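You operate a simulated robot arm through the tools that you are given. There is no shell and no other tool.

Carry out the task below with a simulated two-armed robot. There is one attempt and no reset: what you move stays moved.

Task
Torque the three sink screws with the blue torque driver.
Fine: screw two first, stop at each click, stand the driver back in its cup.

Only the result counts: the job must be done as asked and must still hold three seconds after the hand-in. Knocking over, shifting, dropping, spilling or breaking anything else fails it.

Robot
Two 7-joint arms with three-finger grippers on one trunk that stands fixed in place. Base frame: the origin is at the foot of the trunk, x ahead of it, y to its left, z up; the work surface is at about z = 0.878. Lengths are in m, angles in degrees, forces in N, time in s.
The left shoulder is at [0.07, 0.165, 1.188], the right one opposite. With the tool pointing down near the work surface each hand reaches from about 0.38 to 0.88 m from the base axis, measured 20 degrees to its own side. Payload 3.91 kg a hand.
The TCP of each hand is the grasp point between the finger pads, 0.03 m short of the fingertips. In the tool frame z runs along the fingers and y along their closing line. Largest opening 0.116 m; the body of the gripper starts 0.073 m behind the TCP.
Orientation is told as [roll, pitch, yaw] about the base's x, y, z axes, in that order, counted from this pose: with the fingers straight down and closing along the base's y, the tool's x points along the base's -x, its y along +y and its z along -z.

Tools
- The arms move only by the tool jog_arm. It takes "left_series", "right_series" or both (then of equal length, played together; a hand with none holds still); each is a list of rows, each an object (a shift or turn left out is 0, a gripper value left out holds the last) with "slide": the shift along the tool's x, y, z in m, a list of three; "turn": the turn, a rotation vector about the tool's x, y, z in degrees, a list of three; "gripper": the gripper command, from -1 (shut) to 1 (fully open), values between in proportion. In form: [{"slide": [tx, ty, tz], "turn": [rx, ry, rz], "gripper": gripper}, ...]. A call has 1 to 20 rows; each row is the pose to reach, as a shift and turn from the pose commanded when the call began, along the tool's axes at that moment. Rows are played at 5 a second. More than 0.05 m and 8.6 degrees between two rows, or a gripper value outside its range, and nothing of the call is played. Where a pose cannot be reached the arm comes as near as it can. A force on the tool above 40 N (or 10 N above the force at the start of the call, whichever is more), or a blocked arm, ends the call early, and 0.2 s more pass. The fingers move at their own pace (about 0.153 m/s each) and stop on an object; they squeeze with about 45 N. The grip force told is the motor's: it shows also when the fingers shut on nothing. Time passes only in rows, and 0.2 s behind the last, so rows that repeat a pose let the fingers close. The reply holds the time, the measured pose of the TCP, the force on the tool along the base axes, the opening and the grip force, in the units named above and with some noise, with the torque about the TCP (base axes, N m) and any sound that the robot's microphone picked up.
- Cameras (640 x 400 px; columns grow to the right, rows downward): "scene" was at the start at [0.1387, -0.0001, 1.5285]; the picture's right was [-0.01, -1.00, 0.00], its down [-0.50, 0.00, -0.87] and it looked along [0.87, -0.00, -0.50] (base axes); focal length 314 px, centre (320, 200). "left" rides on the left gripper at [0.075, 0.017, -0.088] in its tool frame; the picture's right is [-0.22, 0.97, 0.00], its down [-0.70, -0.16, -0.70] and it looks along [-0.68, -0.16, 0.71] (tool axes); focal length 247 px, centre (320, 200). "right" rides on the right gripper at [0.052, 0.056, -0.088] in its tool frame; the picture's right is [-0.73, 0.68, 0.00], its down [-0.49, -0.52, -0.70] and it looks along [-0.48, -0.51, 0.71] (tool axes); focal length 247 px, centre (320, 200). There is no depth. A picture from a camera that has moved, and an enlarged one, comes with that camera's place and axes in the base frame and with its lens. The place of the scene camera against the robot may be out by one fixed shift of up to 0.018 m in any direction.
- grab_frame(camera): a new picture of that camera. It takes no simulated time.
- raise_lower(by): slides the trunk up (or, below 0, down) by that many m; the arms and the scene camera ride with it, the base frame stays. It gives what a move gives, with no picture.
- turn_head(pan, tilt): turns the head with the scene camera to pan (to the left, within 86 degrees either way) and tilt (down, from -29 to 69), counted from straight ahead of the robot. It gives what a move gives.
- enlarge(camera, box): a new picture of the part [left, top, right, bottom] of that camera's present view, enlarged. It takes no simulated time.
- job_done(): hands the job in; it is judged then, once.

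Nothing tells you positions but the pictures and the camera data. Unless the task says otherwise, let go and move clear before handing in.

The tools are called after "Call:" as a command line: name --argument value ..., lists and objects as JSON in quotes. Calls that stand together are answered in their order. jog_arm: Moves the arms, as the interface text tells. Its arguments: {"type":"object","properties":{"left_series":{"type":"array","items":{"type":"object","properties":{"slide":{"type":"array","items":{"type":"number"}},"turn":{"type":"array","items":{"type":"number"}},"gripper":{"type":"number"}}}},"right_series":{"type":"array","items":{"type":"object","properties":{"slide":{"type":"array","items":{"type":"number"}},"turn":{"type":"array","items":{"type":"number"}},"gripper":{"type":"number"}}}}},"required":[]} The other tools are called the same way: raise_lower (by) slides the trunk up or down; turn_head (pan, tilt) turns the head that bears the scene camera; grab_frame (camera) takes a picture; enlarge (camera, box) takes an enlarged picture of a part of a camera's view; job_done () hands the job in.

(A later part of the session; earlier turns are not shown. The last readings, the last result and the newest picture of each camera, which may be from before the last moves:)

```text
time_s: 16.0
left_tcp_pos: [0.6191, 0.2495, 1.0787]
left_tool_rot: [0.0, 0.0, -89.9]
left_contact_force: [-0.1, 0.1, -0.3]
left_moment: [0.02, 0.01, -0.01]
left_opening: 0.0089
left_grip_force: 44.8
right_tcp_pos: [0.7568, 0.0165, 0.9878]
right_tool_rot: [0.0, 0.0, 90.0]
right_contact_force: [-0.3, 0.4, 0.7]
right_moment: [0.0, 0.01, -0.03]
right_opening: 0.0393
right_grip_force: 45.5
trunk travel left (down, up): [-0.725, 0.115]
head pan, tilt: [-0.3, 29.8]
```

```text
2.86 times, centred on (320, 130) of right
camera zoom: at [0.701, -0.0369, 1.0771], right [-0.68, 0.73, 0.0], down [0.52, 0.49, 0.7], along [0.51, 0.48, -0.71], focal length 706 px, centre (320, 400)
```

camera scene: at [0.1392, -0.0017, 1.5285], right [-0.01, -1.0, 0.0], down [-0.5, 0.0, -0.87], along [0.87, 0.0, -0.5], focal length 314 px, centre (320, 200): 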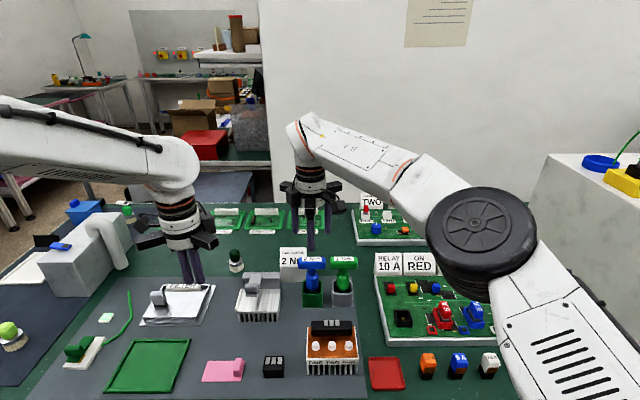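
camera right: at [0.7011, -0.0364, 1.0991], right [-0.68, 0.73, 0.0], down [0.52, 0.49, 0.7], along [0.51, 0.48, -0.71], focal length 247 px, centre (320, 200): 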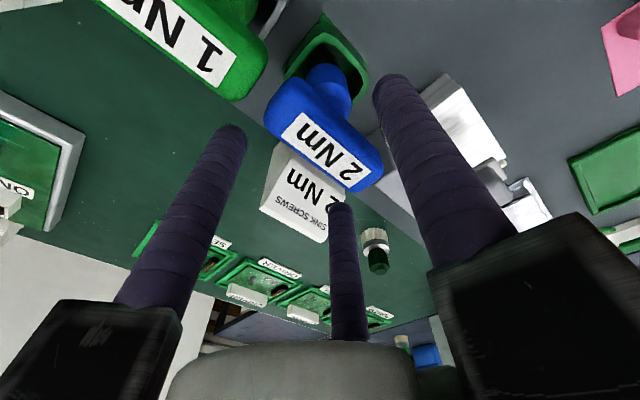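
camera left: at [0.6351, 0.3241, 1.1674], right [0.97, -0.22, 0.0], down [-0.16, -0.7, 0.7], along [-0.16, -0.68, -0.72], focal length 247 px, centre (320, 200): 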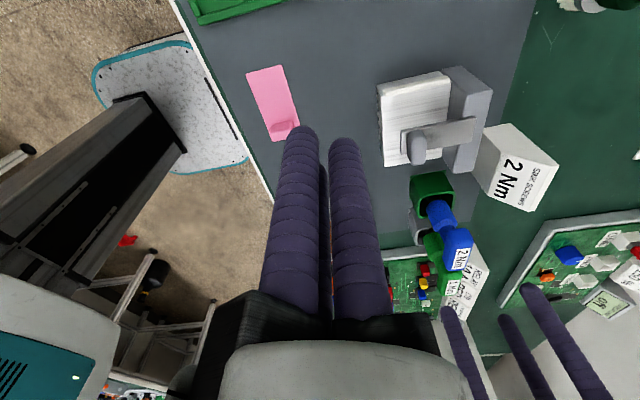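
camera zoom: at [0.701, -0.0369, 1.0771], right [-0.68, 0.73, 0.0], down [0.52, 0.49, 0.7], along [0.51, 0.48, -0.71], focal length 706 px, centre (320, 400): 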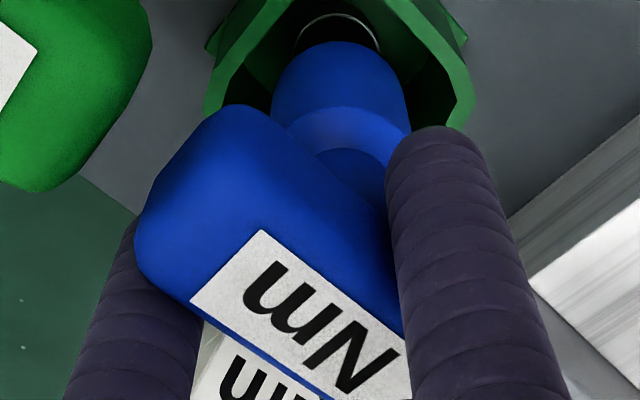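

The fingers gripped at a 39 mm opening, with 45 N on the motor and almost no shift of the driver. I'll command a full grip and lift straight up out of the cup.

Call:
jog_arm --right_series '[{"gripper": -1}, {"gripper": -1}, {"slide": [0, 0, -0.01], "gripper": -1}, {"slide": [0, 0, -0.02], "gripper": -1}, {"slide": [0, 0, -0.035], "gripper": -1}, {"slide": [0, 0, -0.05], "gripper": -1}, {"slide": [0, 0, -0.07], "gripper": -1}, {"slide": [0, 0, -0.09], "gripper": -1}, {"slide": [0, 0, -0.11], "gripper": -1}, {"slide": [0, 0, -0.11], "gripper": -1}]'

Call:
grab_frame --camera "left"

Call:
grab_frame --camera "right"

Call:
enlarge --camera "scene" --box '[240, 160, 400, 310]'

```text
time_s: 18.2
left_tcp_pos: [0.6203, 0.249, 1.0783]
left_tool_rot: [0.1, 0.0, -90.0]
left_contact_force: [1.0, -0.7, -0.1]
left_moment: [0.0, 0.0, 0.0]
left_opening: 0.009
left_grip_force: 44.7
right_tcp_pos: [0.7585, 0.0161, 1.0962]
right_tool_rot: [-0.1, -0.1, 90.0]
right_contact_force: [-0.3, -0.4, -2.2]
right_moment: [0.01, -0.01, 0.0]
right_opening: 0.039
right_grip_force: 45.1
trunk travel left (down, up): [-0.725, 0.115]
head pan, tilt: [-0.3, 29.8]
```

```text
taken
camera left: at [0.6352, 0.3254, 1.1668], right [0.97, -0.22, 0.0], down [-0.16, -0.7, 0.7], along [-0.16, -0.68, -0.71], focal length 247 px, centre (320, 200)
```

left: 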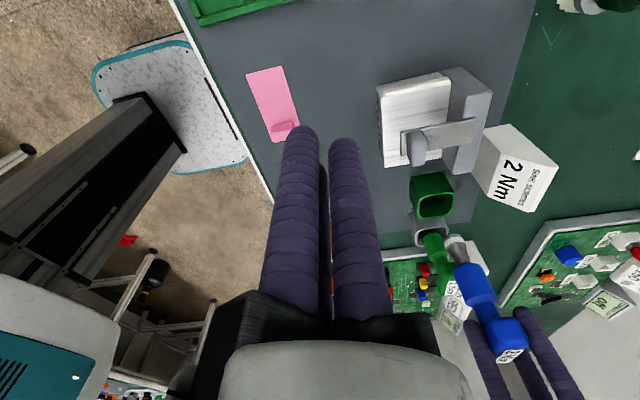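

```text
taken
camera right: at [0.7017, -0.0355, 1.185], right [-0.68, 0.73, 0.0], down [0.52, 0.49, 0.7], along [0.51, 0.48, -0.71], focal length 247 px, centre (320, 200)
```

right: 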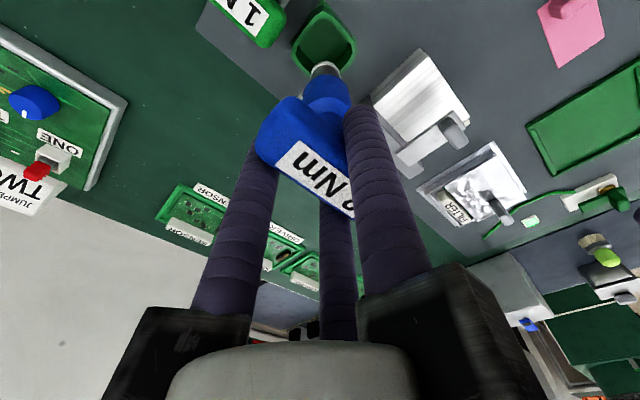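

```text
2.67 times, centred on (320, 235) of scene
camera zoom: at [0.1394, -0.0001, 1.5285], right [-0.01, -1.0, 0.0], down [-0.5, 0.0, -0.87], along [0.87, 0.0, -0.5], focal length 838 px, centre (320, 107)
```

zoom: 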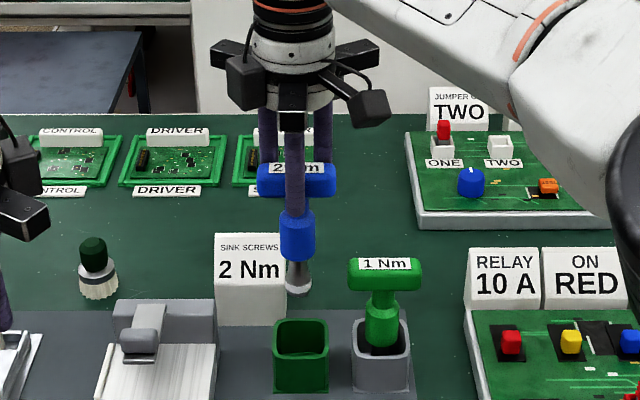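

Call:
enlarge --camera "left" --box '[400, 220, 560, 380]'

Call:
enlarge --camera "right" --box '[240, 20, 400, 160]'

Call:
enlarge --camera "scene" --box '[280, 210, 340, 290]'

```text
2.50 times, centred on (480, 300) of left
camera zoom: at [0.6352, 0.3254, 1.1668], right [0.97, -0.22, 0.0], down [-0.16, -0.7, 0.7], along [-0.16, -0.68, -0.71], focal length 617 px, centre (-80, -50)
```

zoom: 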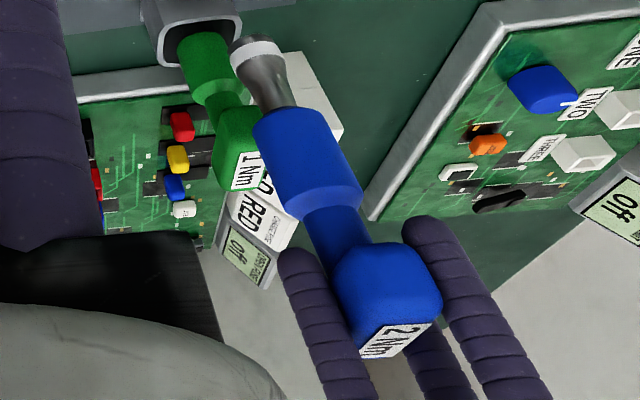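

```text
2.86 times, centred on (320, 90) of right
camera zoom: at [0.7017, -0.0355, 1.185], right [-0.68, 0.73, 0.0], down [0.52, 0.49, 0.7], along [0.51, 0.48, -0.71], focal length 706 px, centre (320, 514)
```

zoom: 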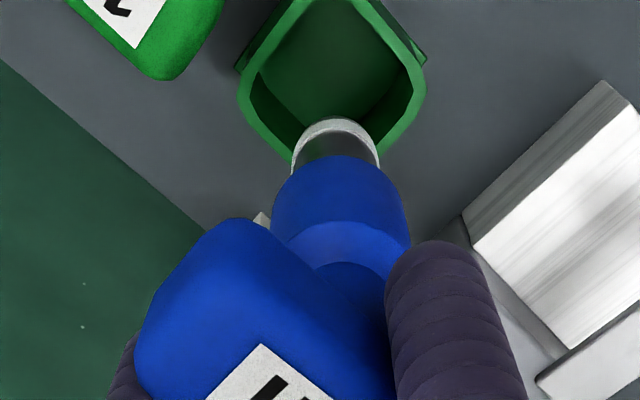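

```text
5.00 times, centred on (310, 250) of scene
camera zoom: at [0.1394, -0.0001, 1.5285], right [-0.01, -1.0, 0.0], down [-0.5, 0.0, -0.87], along [0.87, 0.0, -0.5], focal length 1572 px, centre (370, -50)
```

zoom: 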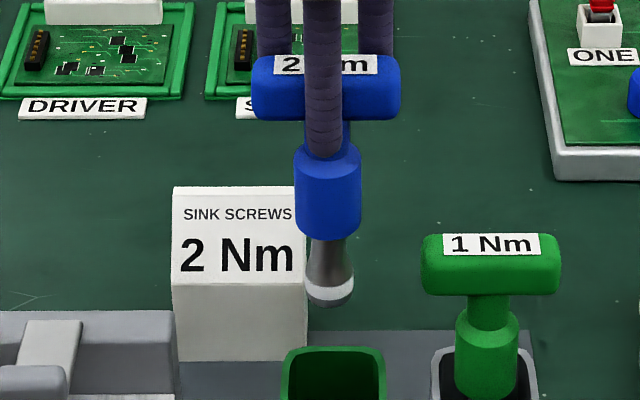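

The driver is lifted and hangs vertical, weighing about 2 N. It has a round metal socket at its tip, at z ≈ TCP − 0.134, and its axis is offset (−7.7, −1) mm from the TCP. I'll carry it above screw TWO, staying high.

Call:
jog_arm --right_series '[{"slide": [0, 0, -0.015]}, {"slide": [0, 0.01, -0.03]}, {"slide": [0.005, 0.03, -0.03]}, {"slide": [0.012, 0.055, -0.03]}, {"slide": [0.02, 0.08, -0.03]}, {"slide": [0.028, 0.105, -0.03]}, {"slide": [0.035, 0.13, -0.03]}, {"slide": [0.04, 0.155, -0.03]}, {"slide": [0.044, 0.175, -0.03]}, {"slide": [0.0461, 0.1863, -0.03]}, {"slide": [0.0461, 0.1863, -0.02]}, {"slide": [0.0461, 0.1863, -0.02]}]'

Call:
grab_frame --camera "right"

Call:
grab_frame --camera "left"

Call:
grab_frame --camera "scene"

```text
time_s: 20.8
left_tcp_pos: [0.619, 0.2492, 1.0785]
left_tool_rot: [-0.1, 0.0, -89.9]
left_contact_force: [-0.3, -0.8, -0.4]
left_moment: [0.02, 0.0, 0.0]
left_opening: 0.0089
left_grip_force: 45.1
right_tcp_pos: [0.5712, -0.0297, 1.1177]
right_tool_rot: [0.0, 0.0, 90.0]
right_contact_force: [-0.2, -0.8, -2.3]
right_moment: [0.02, -0.02, 0.03]
right_opening: 0.0388
right_grip_force: 45.4
trunk travel left (down, up): [-0.725, 0.115]
head pan, tilt: [-0.3, 29.8]
```

```text
taken
camera right: at [0.5155, -0.0832, 1.2067], right [-0.68, 0.73, 0.0], down [0.52, 0.49, 0.7], along [0.51, 0.48, -0.71], focal length 247 px, centre (320, 200)
```

right: 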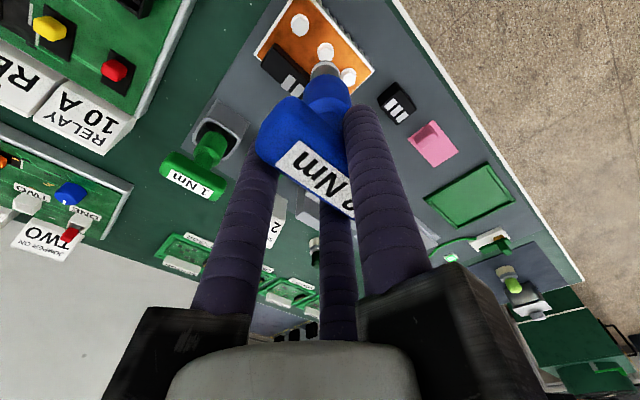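

```text
taken
camera left: at [0.6347, 0.3254, 1.1671], right [0.97, -0.22, 0.0], down [-0.16, -0.7, 0.7], along [-0.16, -0.68, -0.71], focal length 247 px, centre (320, 200)
```

left: 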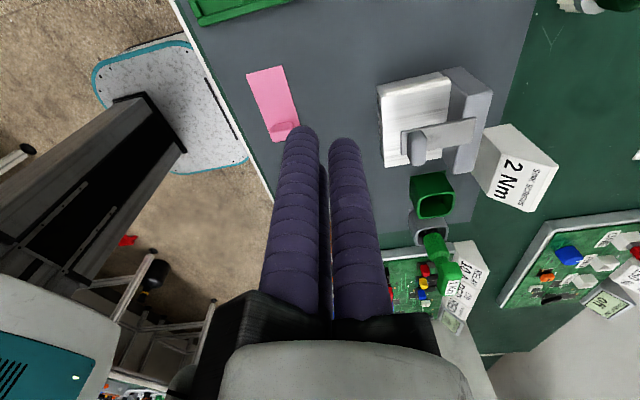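

```text
taken
camera scene: at [0.1388, -0.0001, 1.5285], right [-0.01, -1.0, 0.0], down [-0.5, 0.0, -0.87], along [0.87, -0.01, -0.5], focal length 314 px, centre (320, 200)
```

scene: 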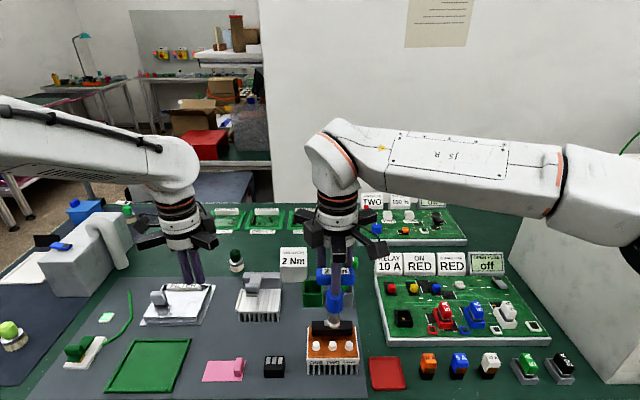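

The left camera's view of the sink is blocked by its own fingers, so I'll shift the left hand to watch the socket and screws from the left side. The right hand holds still.

Call:
jog_arm --left_series '[{"slide": [0, -0.03, 0]}, {"slide": [-0.015, -0.06, 0.005]}, {"slide": [-0.04, -0.09, 0.01]}, {"slide": [-0.065, -0.12, 0.015]}, {"slide": [-0.089, -0.129, 0.0185]}, {"slide": [-0.089, -0.129, 0.0185]}]'

Call:
grab_frame --camera "left"

Call:
enlarge --camera "left" --box '[340, 140, 500, 260]'

Call:
enlarge --camera "right" --box '[250, 0, 390, 120]'

Call:
enlarge --camera "scene" --box '[280, 250, 400, 380]'

```text
time_s: 22.2
left_tcp_pos: [0.4903, 0.1627, 1.06]
left_tool_rot: [-0.1, 0.0, -89.9]
left_contact_force: [0.5, -0.7, 0.5]
left_moment: [-0.03, 0.01, 0.0]
left_opening: 0.0093
left_grip_force: 45.0
right_tcp_pos: [0.5723, -0.0296, 1.1177]
right_tool_rot: [0.0, 0.0, 90.0]
right_contact_force: [1.0, 0.4, -1.9]
right_moment: [-0.01, 0.01, -0.01]
right_opening: 0.0388
right_grip_force: 44.6
trunk travel left (down, up): [-0.725, 0.115]
head pan, tilt: [-0.3, 29.8]
```

```text
taken
camera left: at [0.5061, 0.2376, 1.1488], right [0.97, -0.22, 0.0], down [-0.16, -0.7, 0.7], along [-0.16, -0.68, -0.71], focal length 247 px, centre (320, 200)
```

left: 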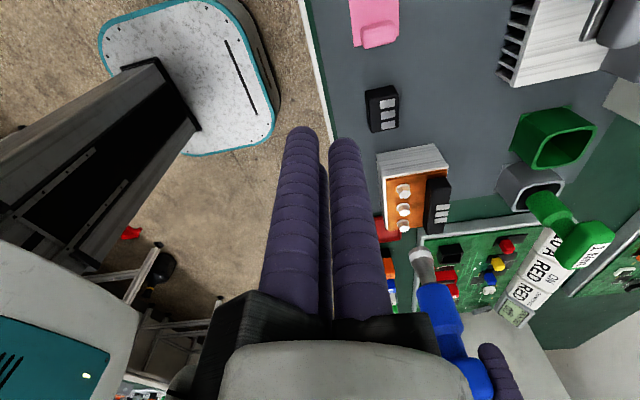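

```text
3.33 times, centred on (420, 200) of left
camera zoom: at [0.5061, 0.2376, 1.1488], right [0.97, -0.22, 0.0], down [-0.16, -0.7, 0.7], along [-0.16, -0.68, -0.71], focal length 823 px, centre (-13, 200)
```

zoom: 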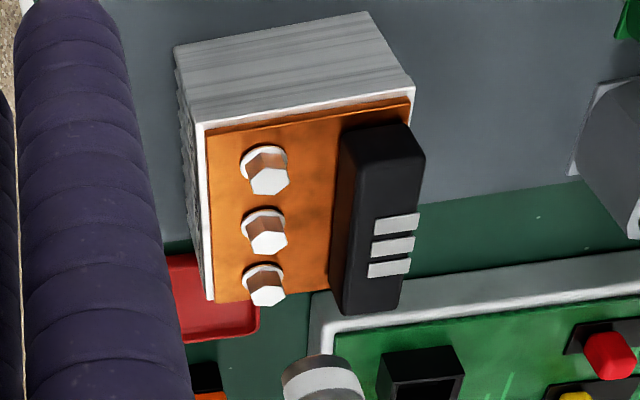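

```text
3.33 times, centred on (320, 60) of right
camera zoom: at [0.5159, -0.0825, 1.2067], right [-0.68, 0.73, 0.0], down [0.52, 0.49, 0.7], along [0.51, 0.48, -0.71], focal length 823 px, centre (320, 667)
```

zoom: 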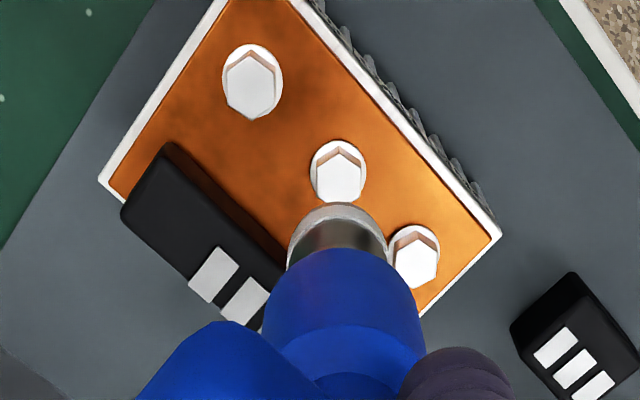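

```text
3.08 times, centred on (340, 315) of scene
camera zoom: at [0.1391, 0.0007, 1.5285], right [-0.01, -1.0, 0.0], down [-0.5, 0.0, -0.87], along [0.87, -0.01, -0.5], focal length 967 px, centre (258, -154)
```

zoom: 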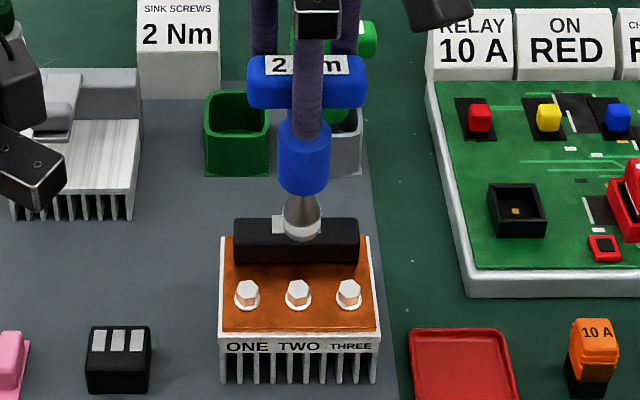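

The tip axis is at about (0.564, −0.031) and screw TWO at (0.5637, −0.0307, top 0.9185), so they line up. I'll descend to roughly 1 cm above the head and recheck.

Call:
jog_arm --right_series '[{"slide": [0, 0, 0.012]}, {"slide": [0, 0, 0.024]}, {"slide": [0, 0, 0.036]}, {"slide": [0, 0, 0.046]}, {"slide": [0, 0, 0.054]}, {"slide": [0, 0, 0.054]}]'

Call:
enlarge --camera "left" --box '[340, 140, 500, 260]'

Call:
enlarge --camera "right" --box '[250, 0, 390, 120]'

Call:
enlarge --camera "scene" --box '[280, 270, 400, 380]'

```text
time_s: 23.6
left_tcp_pos: [0.4894, 0.1618, 1.0608]
left_tool_rot: [0.0, 0.0, -90.0]
left_contact_force: [0.5, 1.0, 0.2]
left_moment: [0.02, 0.01, -0.06]
left_opening: 0.0092
left_grip_force: 44.5
right_tcp_pos: [0.5716, -0.03, 1.0638]
right_tool_rot: [0.0, 0.0, 90.0]
right_contact_force: [-0.3, -1.1, -2.2]
right_moment: [-0.05, 0.0, -0.01]
right_opening: 0.0389
right_grip_force: 45.2
trunk travel left (down, up): [-0.725, 0.115]
head pan, tilt: [-0.3, 29.8]
```

```text
3.33 times, centred on (420, 200) of left
camera zoom: at [0.5061, 0.237, 1.1491], right [0.97, -0.22, 0.0], down [-0.16, -0.7, 0.7], along [-0.16, -0.68, -0.71], focal length 823 px, centre (-13, 200)
```

zoom: 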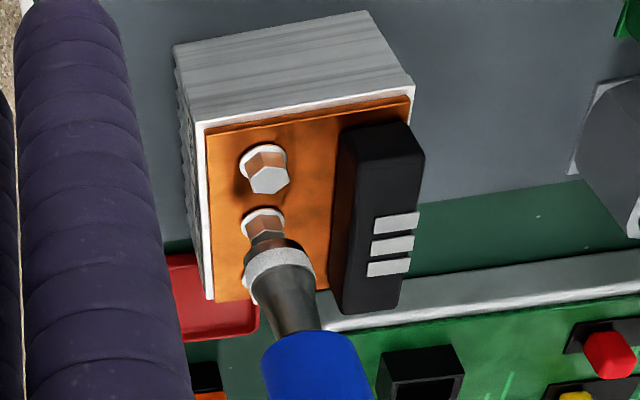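

```text
3.33 times, centred on (320, 60) of right
camera zoom: at [0.5147, -0.0829, 1.1524], right [-0.68, 0.73, 0.0], down [0.52, 0.49, 0.7], along [0.51, 0.48, -0.71], focal length 823 px, centre (320, 667)
```

zoom: 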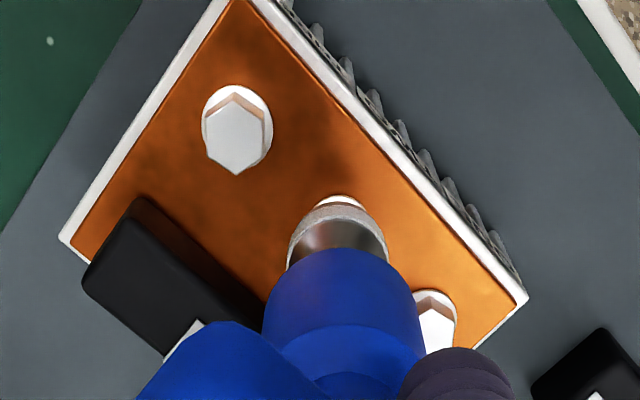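

```text
3.64 times, centred on (340, 325) of scene
camera zoom: at [0.1388, -0.0002, 1.5285], right [-0.01, -1.0, 0.0], down [-0.5, 0.0, -0.87], along [0.87, 0.0, -0.5], focal length 1143 px, centre (247, -254)
```

zoom: 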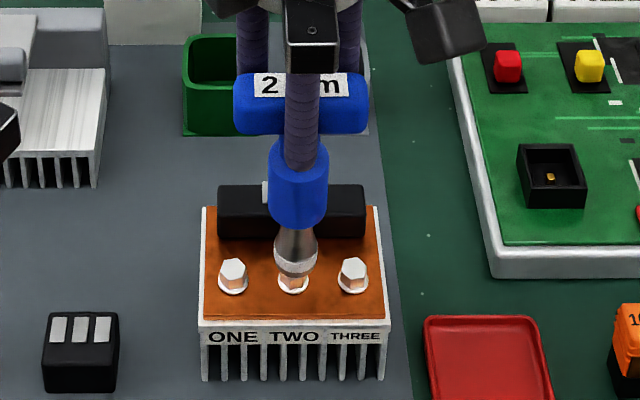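

Call:
jog_arm --right_series '[{"slide": [-0.0007, -0.0007, 0.003]}, {"slide": [-0.0007, -0.0007, 0.006]}, {"slide": [-0.0007, -0.0007, 0.009]}, {"slide": [-0.0007, -0.0007, 0.011]}, {"slide": [-0.0007, -0.0007, 0.011]}]'

Call:
enlarge --camera "left" --box '[360, 160, 460, 235]'

Call:
enlarge --camera "scene" --box '[300, 310, 380, 370]'

```text
time_s: 24.8
left_tcp_pos: [0.4902, 0.1609, 1.0611]
left_tool_rot: [0.0, 0.1, -89.9]
left_contact_force: [1.0, 0.0, 0.3]
left_moment: [0.01, -0.01, -0.04]
left_opening: 0.0091
left_grip_force: 45.3
right_tcp_pos: [0.5717, -0.0299, 1.0522]
right_tool_rot: [0.0, 0.1, 90.0]
right_contact_force: [0.4, 0.2, -2.2]
right_moment: [-0.01, -0.03, 0.03]
right_opening: 0.0389
right_grip_force: 44.9
trunk travel left (down, up): [-0.725, 0.115]
head pan, tilt: [-0.3, 29.8]
```

```text
5.33 times, centred on (410, 198) of left
camera zoom: at [0.5062, 0.2371, 1.1491], right [0.97, -0.22, 0.0], down [-0.16, -0.7, 0.7], along [-0.16, -0.68, -0.71], focal length 1317 px, centre (-160, 213)
```

zoom: 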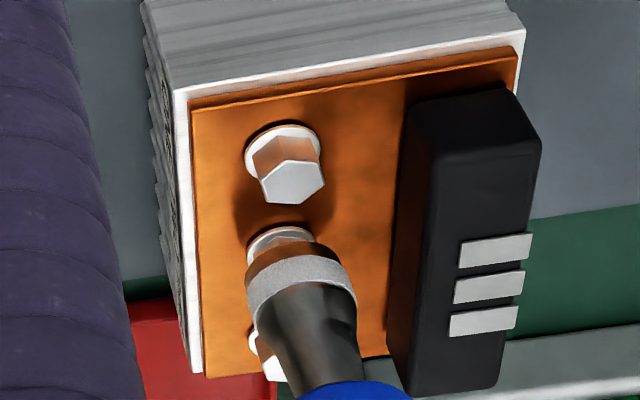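

```text
6.67 times, centred on (340, 340) of scene
camera zoom: at [0.1389, -0.0001, 1.5285], right [-0.01, -1.0, 0.0], down [-0.5, 0.0, -0.87], along [0.87, 0.0, -0.5], focal length 2095 px, centre (187, -733)
```

zoom: 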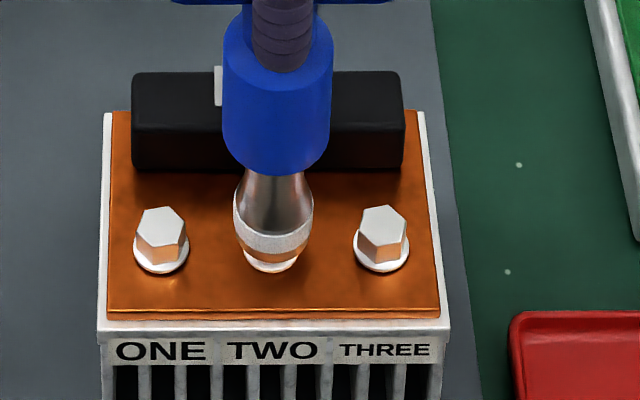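

Call:
jog_arm --right_series '[{"slide": [0, 0, 0.001]}, {"slide": [0, 0, 0.002]}, {"slide": [0, 0, 0.003]}, {"slide": [0, 0, 0.003]}]'

Call:
enlarge --camera "left" --box '[360, 160, 460, 235]'

Call:
enlarge --camera "scene" --box '[300, 310, 380, 370]'

```text
time_s: 25.8
left_tcp_pos: [0.49, 0.1613, 1.0603]
left_tool_rot: [0.0, 0.0, -89.9]
left_contact_force: [-0.3, 0.3, 0.5]
left_moment: [-0.01, 0.0, -0.01]
left_opening: 0.009
left_grip_force: 44.6
right_tcp_pos: [0.5734, -0.029, 1.0494]
right_tool_rot: [-0.1, 0.0, 90.0]
right_contact_force: [0.4, 0.1, -2.0]
right_moment: [0.02, -0.02, 0.01]
right_opening: 0.039
right_grip_force: 44.8
trunk travel left (down, up): [-0.725, 0.115]
head pan, tilt: [-0.3, 29.8]
```

```text
5.33 times, centred on (410, 198) of left
camera zoom: at [0.5062, 0.2371, 1.1491], right [0.97, -0.22, 0.0], down [-0.16, -0.7, 0.7], along [-0.16, -0.68, -0.71], focal length 1317 px, centre (-160, 213)
```

zoom: 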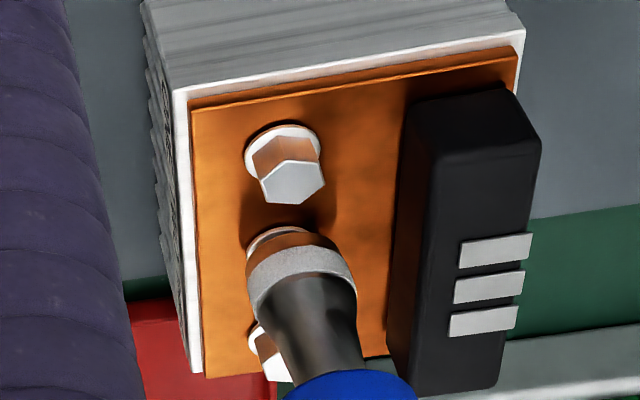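

```text
6.67 times, centred on (340, 340) of scene
camera zoom: at [0.1389, -0.0001, 1.5285], right [-0.01, -1.0, 0.0], down [-0.5, 0.0, -0.87], along [0.87, 0.0, -0.5], focal length 2095 px, centre (187, -733)
```

zoom: 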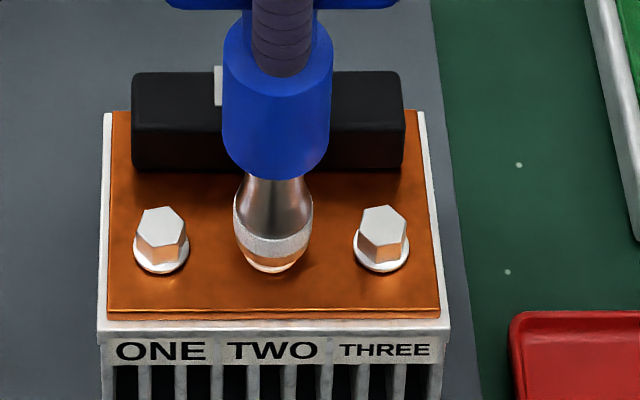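

Call:
jog_arm --right_series '[{"slide": [0, 0, 0.001]}, {"slide": [0, 0, 0.002]}, {"slide": [0, 0, 0.003]}, {"slide": [0, 0, 0.003]}]'

Call:
enlarge --camera "left" --box '[360, 160, 460, 235]'

Call:
enlarge --camera "scene" --box '[300, 310, 380, 370]'

```text
time_s: 26.8
left_tcp_pos: [0.4896, 0.1614, 1.0599]
left_tool_rot: [0.0, 0.0, -89.8]
left_contact_force: [-0.8, -0.5, 0.7]
left_moment: [-0.02, 0.01, 0.02]
left_opening: 0.009
left_grip_force: 44.3
right_tcp_pos: [0.5727, -0.0301, 1.0471]
right_tool_rot: [0.0, 0.1, 90.0]
right_contact_force: [0.6, -0.3, -0.2]
right_moment: [0.01, -0.07, -0.02]
right_opening: 0.039
right_grip_force: 44.7
trunk travel left (down, up): [-0.725, 0.115]
head pan, tilt: [-0.3, 29.8]
```

```text
5.33 times, centred on (410, 198) of left
camera zoom: at [0.5061, 0.2371, 1.1491], right [0.97, -0.22, 0.0], down [-0.16, -0.7, 0.7], along [-0.16, -0.68, -0.71], focal length 1317 px, centre (-160, 213)
```

zoom: 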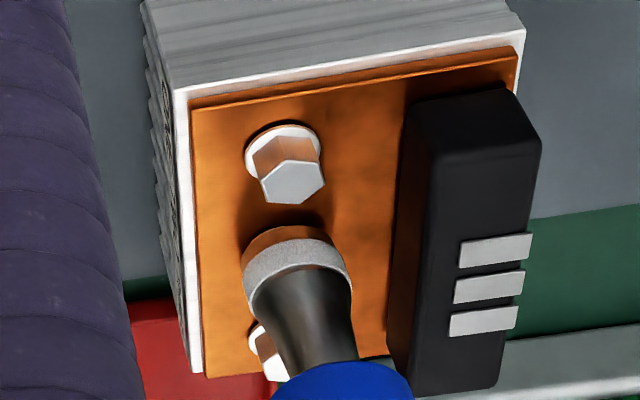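

```text
6.67 times, centred on (340, 340) of scene
camera zoom: at [0.1388, 0.0, 1.5286], right [-0.01, -1.0, 0.0], down [-0.5, 0.0, -0.87], along [0.87, 0.0, -0.5], focal length 2095 px, centre (187, -733)
```

zoom: 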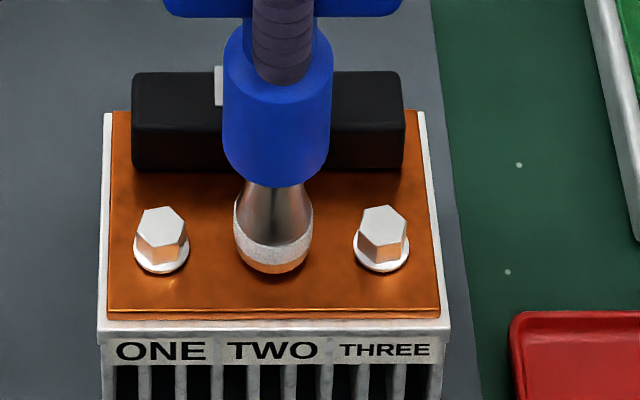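

Call:
jog_arm --right_series '[{"slide": [0, 0, 0.0005]}, {"slide": [0, 0, 0.001]}, {"slide": [0, 0, 0.001]}]'

```text
time_s: 27.6
left_tcp_pos: [0.4897, 0.1606, 1.061]
left_tool_rot: [0.0, 0.0, -90.0]
left_contact_force: [0.0, -0.4, -0.1]
left_moment: [0.01, -0.01, -0.01]
left_opening: 0.009
left_grip_force: 44.8
right_tcp_pos: [0.5722, -0.0284, 1.0469]
right_tool_rot: [-0.1, 0.1, 90.0]
right_contact_force: [2.2, -1.0, 7.2]
right_moment: [-0.21, -0.08, 0.0]
right_opening: 0.039
right_grip_force: 44.7
trunk travel left (down, up): [-0.725, 0.115]
head pan, tilt: [-0.3, 29.8]
```

The socket is seated over screw TWO, with about 9 N of downward contact. I'll now tighten clockwise about the driver axis in small steps, watching the torque and listening for a click.

Call:
jog_arm --right_series '[{"slide": [0.00034, -4e-05, 0], "turn": [0, 0, 2.5]}, {"slide": [0.00067, -6e-05, 0], "turn": [0, 0, 5]}]'

```text
time_s: 28.2
left_tcp_pos: [0.4899, 0.1605, 1.061]
left_tool_rot: [-0.1, 0.0, -89.9]
left_contact_force: [0.7, 1.0, -0.1]
left_moment: [-0.03, 0.01, -0.02]
left_opening: 0.0093
left_grip_force: 45.1
right_tcp_pos: [0.572, -0.0303, 1.0464]
right_tool_rot: [-0.2, 0.0, 85.1]
right_contact_force: [0.9, -0.4, 7.4]
right_moment: [-0.17, -0.06, 0.02]
right_opening: 0.0388
right_grip_force: 44.7
trunk travel left (down, up): [-0.725, 0.115]
head pan, tilt: [-0.3, 29.8]
```

Call:
jog_arm --right_series '[{"slide": [0.00034, -4e-05, 0], "turn": [0, 0, 2.5]}, {"slide": [0.00067, -6e-05, 0], "turn": [0, 0, 5]}, {"slide": [0.00101, -6e-05, 0], "turn": [0, 0, 7.5]}, {"slide": [0.00135, -6e-05, 0], "turn": [0, 0, 10]}]'

Call:
enlarge --camera "left" --box '[360, 160, 460, 235]'

Call:
enlarge --camera "scene" --box '[280, 230, 400, 370]'

```text
time_s: 29.2
left_tcp_pos: [0.489, 0.1615, 1.0621]
left_tool_rot: [0.0, 0.0, -90.0]
left_contact_force: [-0.1, 0.2, -0.5]
left_moment: [0.0, -0.01, -0.01]
left_opening: 0.0087
left_grip_force: 44.6
right_tcp_pos: [0.5709, -0.0308, 1.0456]
right_tool_rot: [-0.1, 0.0, 74.9]
right_contact_force: [-1.4, -0.2, 7.3]
right_moment: [-0.11, 0.16, 0.02]
right_opening: 0.0388
right_grip_force: 45.0
trunk travel left (down, up): [-0.725, 0.115]
head pan, tilt: [-0.3, 29.8]
```

```text
5.33 times, centred on (410, 198) of left
camera zoom: at [0.5053, 0.237, 1.1496], right [0.97, -0.22, 0.0], down [-0.16, -0.7, 0.7], along [-0.16, -0.68, -0.71], focal length 1317 px, centre (-160, 213)
```

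zoom: 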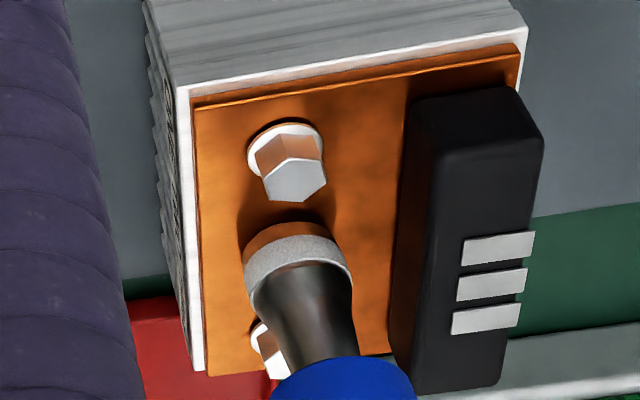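

```text
2.86 times, centred on (340, 300) of scene
camera zoom: at [0.1376, -0.0002, 1.5287], right [-0.01, -1.0, 0.0], down [-0.5, 0.0, -0.87], along [0.87, 0.0, -0.5], focal length 898 px, centre (263, -86)
```

zoom: 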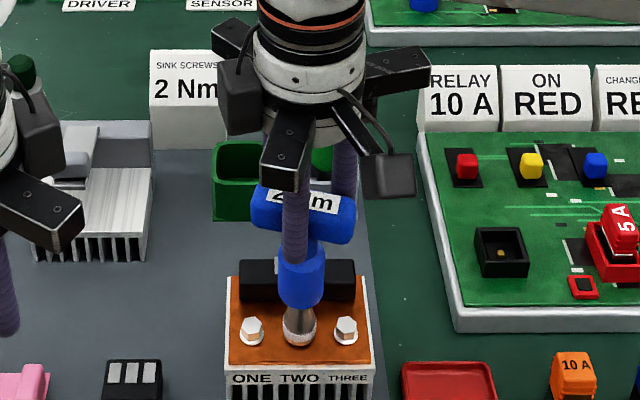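

Call:
jog_arm --right_series '[{"slide": [0.00034, -4e-05, 0], "turn": [0, 0, 2.5]}, {"slide": [0.00067, -6e-05, 0], "turn": [0, 0, 5]}, {"slide": [0.00101, -6e-05, 0], "turn": [0, 0, 7.5]}]'

```text
time_s: 30.0
left_tcp_pos: [0.4897, 0.1613, 1.061]
left_tool_rot: [0.0, 0.1, -90.0]
left_contact_force: [0.0, -0.2, 0.0]
left_moment: [0.01, 0.04, -0.01]
left_opening: 0.0089
left_grip_force: 45.4
right_tcp_pos: [0.572, -0.0326, 1.0461]
right_tool_rot: [-0.1, 0.0, 67.4]
right_contact_force: [-1.0, 1.2, 7.8]
right_moment: [0.19, 0.04, -0.01]
right_opening: 0.039
right_grip_force: 44.9
trunk travel left (down, up): [-0.725, 0.115]
head pan, tilt: [-0.3, 29.8]
```

Call:
jog_arm --right_series '[{"slide": [0.00034, -4e-05, 0], "turn": [0, 0, 2.5]}, {"slide": [0.00067, -6e-05, 0], "turn": [0, 0, 5]}, {"slide": [0.00101, -6e-05, 0], "turn": [0, 0, 7.5]}]'

```text
time_s: 30.8
left_tcp_pos: [0.4898, 0.1609, 1.0603]
left_tool_rot: [0.0, 0.0, -90.0]
left_contact_force: [-0.1, 0.0, 0.8]
left_moment: [-0.02, 0.07, -0.01]
left_opening: 0.009
left_grip_force: 45.3
right_tcp_pos: [0.5718, -0.0331, 1.0461]
right_tool_rot: [0.0, 0.0, 60.0]
right_contact_force: [-0.7, -0.2, 7.0]
right_moment: [0.03, -0.01, 0.02]
right_opening: 0.0386
right_grip_force: 45.1
trunk travel left (down, up): [-0.725, 0.115]
head pan, tilt: [-0.3, 29.8]
```

Call:
jog_arm --right_series '[{"slide": [0.00034, -4e-05, 0], "turn": [0, 0, 2.5]}, {"slide": [0.00067, -6e-05, 0], "turn": [0, 0, 5]}, {"slide": [0.00101, -6e-05, 0], "turn": [0, 0, 7.5]}]'

Call:
enlarge --camera "left" --box '[360, 160, 460, 235]'

Call:
grab_frame --camera "right"

```text
time_s: 31.6
left_tcp_pos: [0.4899, 0.161, 1.06]
left_tool_rot: [0.1, 0.1, -89.9]
left_contact_force: [-0.6, -0.5, 0.0]
left_moment: [0.0, -0.02, 0.02]
left_opening: 0.009
left_grip_force: 45.1
right_tcp_pos: [0.5698, -0.0344, 1.0446]
right_tool_rot: [0.0, 0.1, 52.5]
right_contact_force: [1.5, -1.4, 4.6]
right_moment: [-0.1, -0.12, -0.03]
right_opening: 0.0391
right_grip_force: 45.0
trunk travel left (down, up): [-0.725, 0.115]
head pan, tilt: [-0.3, 29.8]
```

```text
5.33 times, centred on (410, 198) of left
camera zoom: at [0.5059, 0.2368, 1.1493], right [0.97, -0.22, 0.0], down [-0.16, -0.7, 0.7], along [-0.16, -0.68, -0.71], focal length 1317 px, centre (-160, 213)
```

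zoom: 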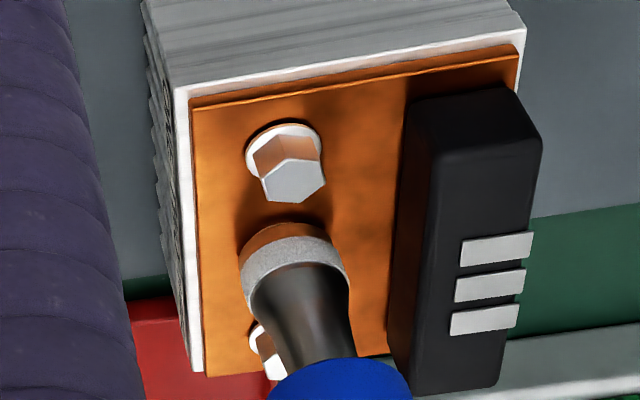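

```text
taken
camera right: at [0.4937, -0.042, 1.1351], right [-0.09, 1.0, 0.0], down [0.71, 0.07, 0.7], along [0.7, 0.07, -0.71], focal length 247 px, centre (320, 200)
```

right: 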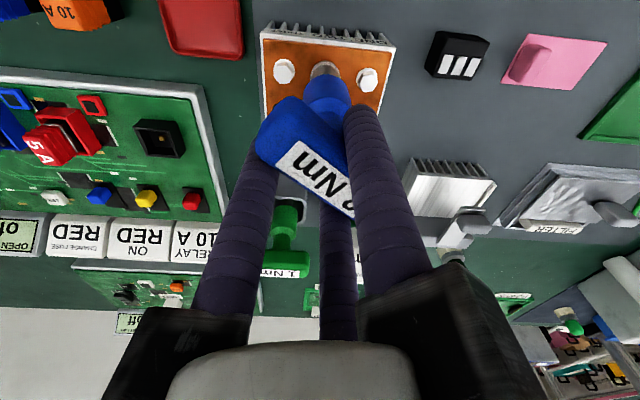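

Call:
jog_arm --right_series '[{"slide": [0.00034, -4e-05, 0.0003], "turn": [0, 0, 2.5]}, {"slide": [0.00067, -6e-05, 0.0003], "turn": [0, 0, 5]}, {"slide": [0.00101, -6e-05, 0.0003], "turn": [0, 0, 7.5]}]'

```text
time_s: 32.4
left_tcp_pos: [0.4889, 0.16, 1.061]
left_tool_rot: [0.0, 0.0, -89.8]
left_contact_force: [0.5, -1.1, 0.4]
left_moment: [0.02, 0.02, -0.02]
left_opening: 0.0092
left_grip_force: 45.5
right_tcp_pos: [0.5692, -0.0344, 1.0463]
right_tool_rot: [0.1, 0.0, 45.1]
right_contact_force: [-1.2, -1.9, 7.0]
right_moment: [-0.11, 0.2, 0.04]
right_opening: 0.0388
right_grip_force: 44.9
trunk travel left (down, up): [-0.725, 0.115]
head pan, tilt: [-0.3, 29.8]
```

Call:
jog_arm --right_series '[{"slide": [0.00034, -4e-05, 0], "turn": [0, 0, 2.5]}, {"slide": [0.00067, -6e-05, 0], "turn": [0, 0, 5]}, {"slide": [0.00101, -6e-05, 0], "turn": [0, 0, 7.5]}]'

```text
time_s: 33.2
left_tcp_pos: [0.4899, 0.161, 1.0602]
left_tool_rot: [0.0, 0.0, -89.9]
left_contact_force: [0.2, -0.4, -0.5]
left_moment: [0.04, 0.03, 0.01]
left_opening: 0.009
left_grip_force: 45.1
right_tcp_pos: [0.5698, -0.0351, 1.0467]
right_tool_rot: [-0.1, -0.1, 37.5]
right_contact_force: [-1.7, 0.9, 5.7]
right_moment: [0.16, 0.13, 0.04]
right_opening: 0.039
right_grip_force: 45.3
trunk travel left (down, up): [-0.725, 0.115]
head pan, tilt: [-0.3, 29.8]
```

Call:
jog_arm --right_series '[{"slide": [0.00034, -4e-05, 0.0003], "turn": [0, 0, 2.5]}, {"slide": [0.00067, -6e-05, 0.0003], "turn": [0, 0, 5]}, {"slide": [0.00101, -6e-05, 0.0003], "turn": [0, 0, 7.5]}]'

Call:
enlarge --camera "scene" --box '[280, 250, 400, 370]'

Call:
enlarge --camera "right" --box '[250, 0, 410, 140]'

```text
time_s: 34.0
left_tcp_pos: [0.4889, 0.161, 1.0616]
left_tool_rot: [-0.1, 0.0, -89.9]
left_contact_force: [0.9, 0.8, -0.5]
left_moment: [0.03, -0.01, 0.01]
left_opening: 0.0091
left_grip_force: 45.0
right_tcp_pos: [0.5691, -0.0361, 1.0463]
right_tool_rot: [0.1, 0.0, 30.0]
right_contact_force: [0.2, 1.0, 8.2]
right_moment: [0.27, 0.03, -0.04]
right_opening: 0.0389
right_grip_force: 45.3
trunk travel left (down, up): [-0.725, 0.115]
head pan, tilt: [-0.3, 29.8]
```

```text
3.33 times, centred on (340, 310) of scene
camera zoom: at [0.1381, 0.0002, 1.5286], right [-0.01, -1.0, 0.0], down [-0.5, 0.0, -0.87], along [0.87, -0.01, -0.5], focal length 1048 px, centre (253, -167)
```

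zoom: 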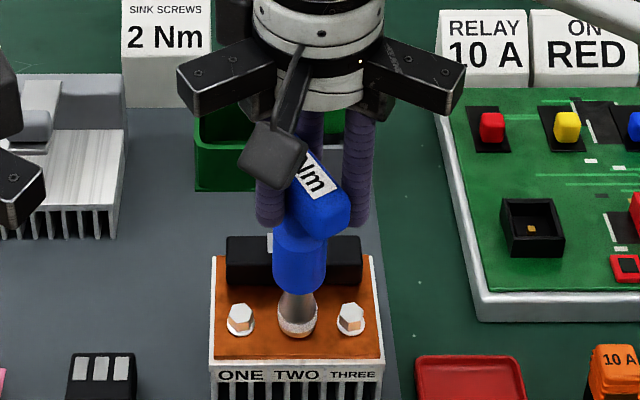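

```text
2.86 times, centred on (330, 70) of right
camera zoom: at [0.4954, -0.0147, 1.1346], right [0.29, 0.96, 0.0], down [0.68, -0.21, 0.7], along [0.67, -0.21, -0.71], focal length 706 px, centre (291, 571)
```

zoom: 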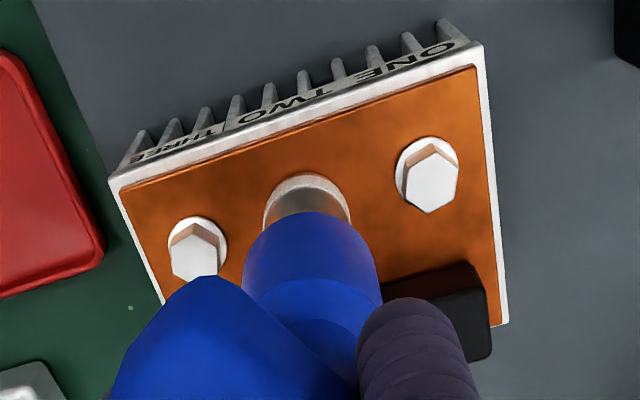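

Call:
jog_arm --right_series '[{"slide": [0.00034, -4e-05, 0], "turn": [0, 0, 2.5]}, {"slide": [0.00067, -6e-05, 0], "turn": [0, 0, 5]}, {"slide": [0.00101, -6e-05, 0], "turn": [0, 0, 7.5]}]'

```text
time_s: 34.8
left_tcp_pos: [0.4902, 0.1605, 1.0597]
left_tool_rot: [0.0, 0.0, -89.9]
left_contact_force: [0.8, -0.7, 0.2]
left_moment: [-0.02, 0.0, 0.0]
left_opening: 0.0089
left_grip_force: 45.1
right_tcp_pos: [0.5677, -0.0377, 1.0457]
right_tool_rot: [0.0, -0.1, 22.4]
right_contact_force: [1.6, 0.8, 8.4]
right_moment: [0.18, -0.2, 0.01]
right_opening: 0.0391
right_grip_force: 45.6
trunk travel left (down, up): [-0.725, 0.115]
head pan, tilt: [-0.3, 29.8]
```

Call:
jog_arm --right_series '[{"slide": [0.00034, -4e-05, 0], "turn": [0, 0, 2.5]}, {"slide": [0.00067, -6e-05, 0], "turn": [0, 0, 5]}, {"slide": [0.00101, -6e-05, 0], "turn": [0, 0, 7.5]}]'

```text
time_s: 35.6
left_tcp_pos: [0.4894, 0.1599, 1.0607]
left_tool_rot: [0.1, 0.0, -89.9]
left_contact_force: [-0.1, 0.3, 0.1]
left_moment: [0.0, 0.0, 0.01]
left_opening: 0.0091
left_grip_force: 44.8
right_tcp_pos: [0.568, -0.0384, 1.046]
right_tool_rot: [0.0, 0.0, 15.0]
right_contact_force: [0.3, -0.5, 7.4]
right_moment: [-0.07, 0.02, 0.05]
right_opening: 0.0388
right_grip_force: 45.1
trunk travel left (down, up): [-0.725, 0.115]
head pan, tilt: [-0.3, 29.8]
```

There's still no resisting torque after 75° of turning. I'll press a little harder, to about 15 N, and carry on.

Call:
jog_arm --right_series '[{"slide": [0, 0, 0.0006]}, {"slide": [0.00034, -4e-05, 0.001], "turn": [0, 0, 2.5]}, {"slide": [0.00067, -6e-05, 0.001], "turn": [0, 0, 5]}, {"slide": [0.00101, -6e-05, 0.001], "turn": [0, 0, 7.5]}]'

```text
time_s: 36.6
left_tcp_pos: [0.4891, 0.1613, 1.0612]
left_tool_rot: [0.0, 0.0, -89.8]
left_contact_force: [-0.9, 0.1, 0.6]
left_moment: [0.01, -0.03, 0.02]
left_opening: 0.0089
left_grip_force: 45.0
right_tcp_pos: [0.5655, -0.0373, 1.0458]
right_tool_rot: [0.0, 0.0, 7.6]
right_contact_force: [0.2, 0.0, 12.4]
right_moment: [0.13, -0.05, 0.16]
right_opening: 0.0388
right_grip_force: 45.0
trunk travel left (down, up): [-0.725, 0.115]
head pan, tilt: [-0.3, 29.8]
```

Call:
jog_arm --right_series '[{"slide": [0.00034, -4e-05, 0], "turn": [0, 0, 2.5]}, {"slide": [0.00067, -6e-05, 0], "turn": [0, 0, 5]}]'

```text
time_s: 37.2
left_tcp_pos: [0.4888, 0.1615, 1.0599]
left_tool_rot: [0.1, 0.1, -89.9]
left_contact_force: [0.6, -0.9, 0.1]
left_moment: [-0.01, 0.02, -0.02]
left_opening: 0.0092
left_grip_force: 45.4
right_tcp_pos: [0.5642, -0.0382, 1.0463]
right_tool_rot: [0.0, 0.0, 2.5]
right_contact_force: [0.0, 0.6, 13.6]
right_moment: [0.24, -0.03, 0.03]
right_opening: 0.0389
right_grip_force: 45.1
trunk travel left (down, up): [-0.725, 0.115]
head pan, tilt: [-0.3, 29.8]
```

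Call:
jog_arm --right_series '[{"slide": [0.00034, -4e-05, 0], "turn": [0, 0, 2.5]}, {"slide": [0.00067, -6e-05, 0], "turn": [0, 0, 5]}, {"slide": [0.00101, -6e-05, 0], "turn": [0, 0, 7.5]}]'

```text
time_s: 38.1
left_tcp_pos: [0.4904, 0.1612, 1.0606]
left_tool_rot: [-0.1, 0.0, -90.1]
left_contact_force: [-0.5, -0.5, -0.7]
left_moment: [-0.01, 0.02, -0.01]
left_opening: 0.0089
left_grip_force: 45.3
right_tcp_pos: [0.5994, -0.0501, 1.037]
right_tool_rot: [0.6, 0.1, -4.5]
right_contact_force: [-8.3, 11.2, 17.8]
right_moment: [1.69, 1.54, -0.23]
right_opening: 0.0407
right_grip_force: 44.5
right hand out of reach, approached as far as the arm can: row 1, 2, 3
trunk travel left (down, up): [-0.725, 0.115]
head pan, tilt: [-0.3, 29.8]
stopped in row 3 (right hand): the force on the tool passed its limit at 41 N (the readings are from after the stop); the commanded pose is now the measured one
```

The right arm hit a reach limit near yaw −5 and jerked sideways. I'll look at the state before moving anything.

Call:
grab_frame --camera "scene"

Call:
enlarge --camera "scene" --box '[270, 230, 410, 390]'

Call:
grab_frame --camera "left"

Call:
grab_frame --camera "right"

```text
taken
camera scene: at [0.1384, 0.0008, 1.5283], right [-0.01, -1.0, 0.0], down [-0.5, 0.0, -0.87], along [0.87, -0.01, -0.5], focal length 314 px, centre (320, 200)
```

scene: 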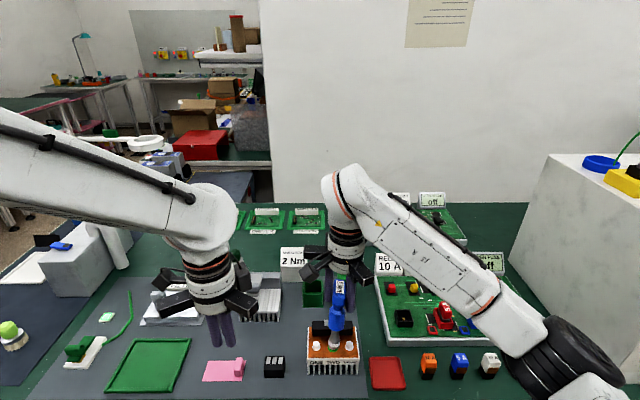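

```text
2.50 times, centred on (340, 310) of scene
camera zoom: at [0.1384, 0.0008, 1.5283], right [-0.01, -1.0, 0.0], down [-0.5, 0.0, -0.87], along [0.87, -0.01, -0.5], focal length 786 px, centre (270, -75)
```

zoom: 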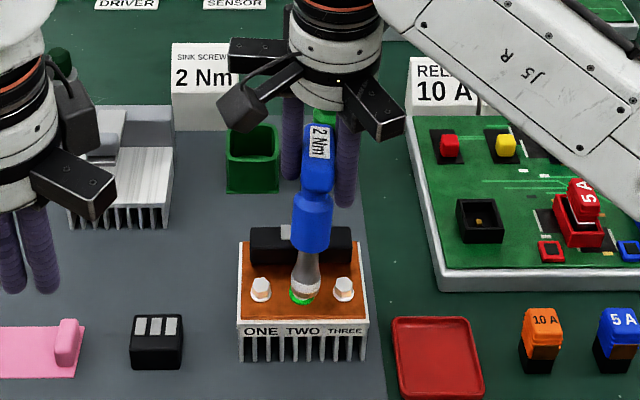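

```text
taken
camera left: at [0.507, 0.2362, 1.1487], right [0.97, -0.23, 0.0], down [-0.16, -0.7, 0.7], along [-0.16, -0.68, -0.71], focal length 247 px, centre (320, 200)
```

left: 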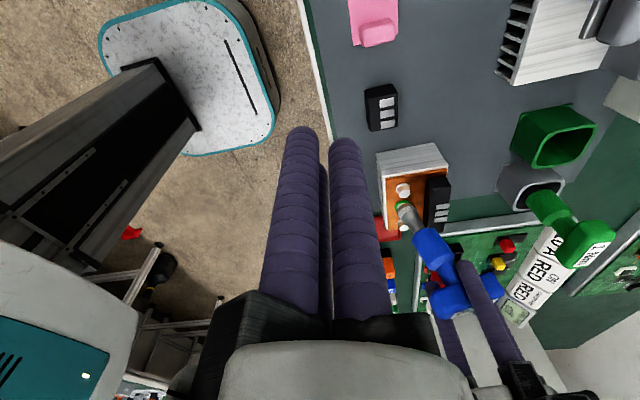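

```text
taken
camera right: at [0.5518, 0.0093, 1.1269], right [0.78, 0.62, 0.01], down [0.45, -0.57, 0.69], along [0.44, -0.54, -0.72], focal length 247 px, centre (320, 200)
```

right: 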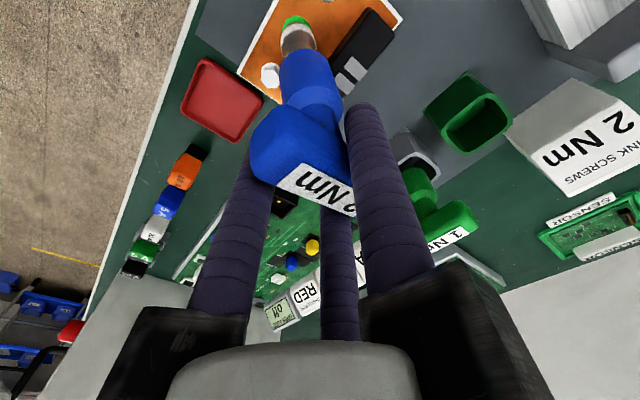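

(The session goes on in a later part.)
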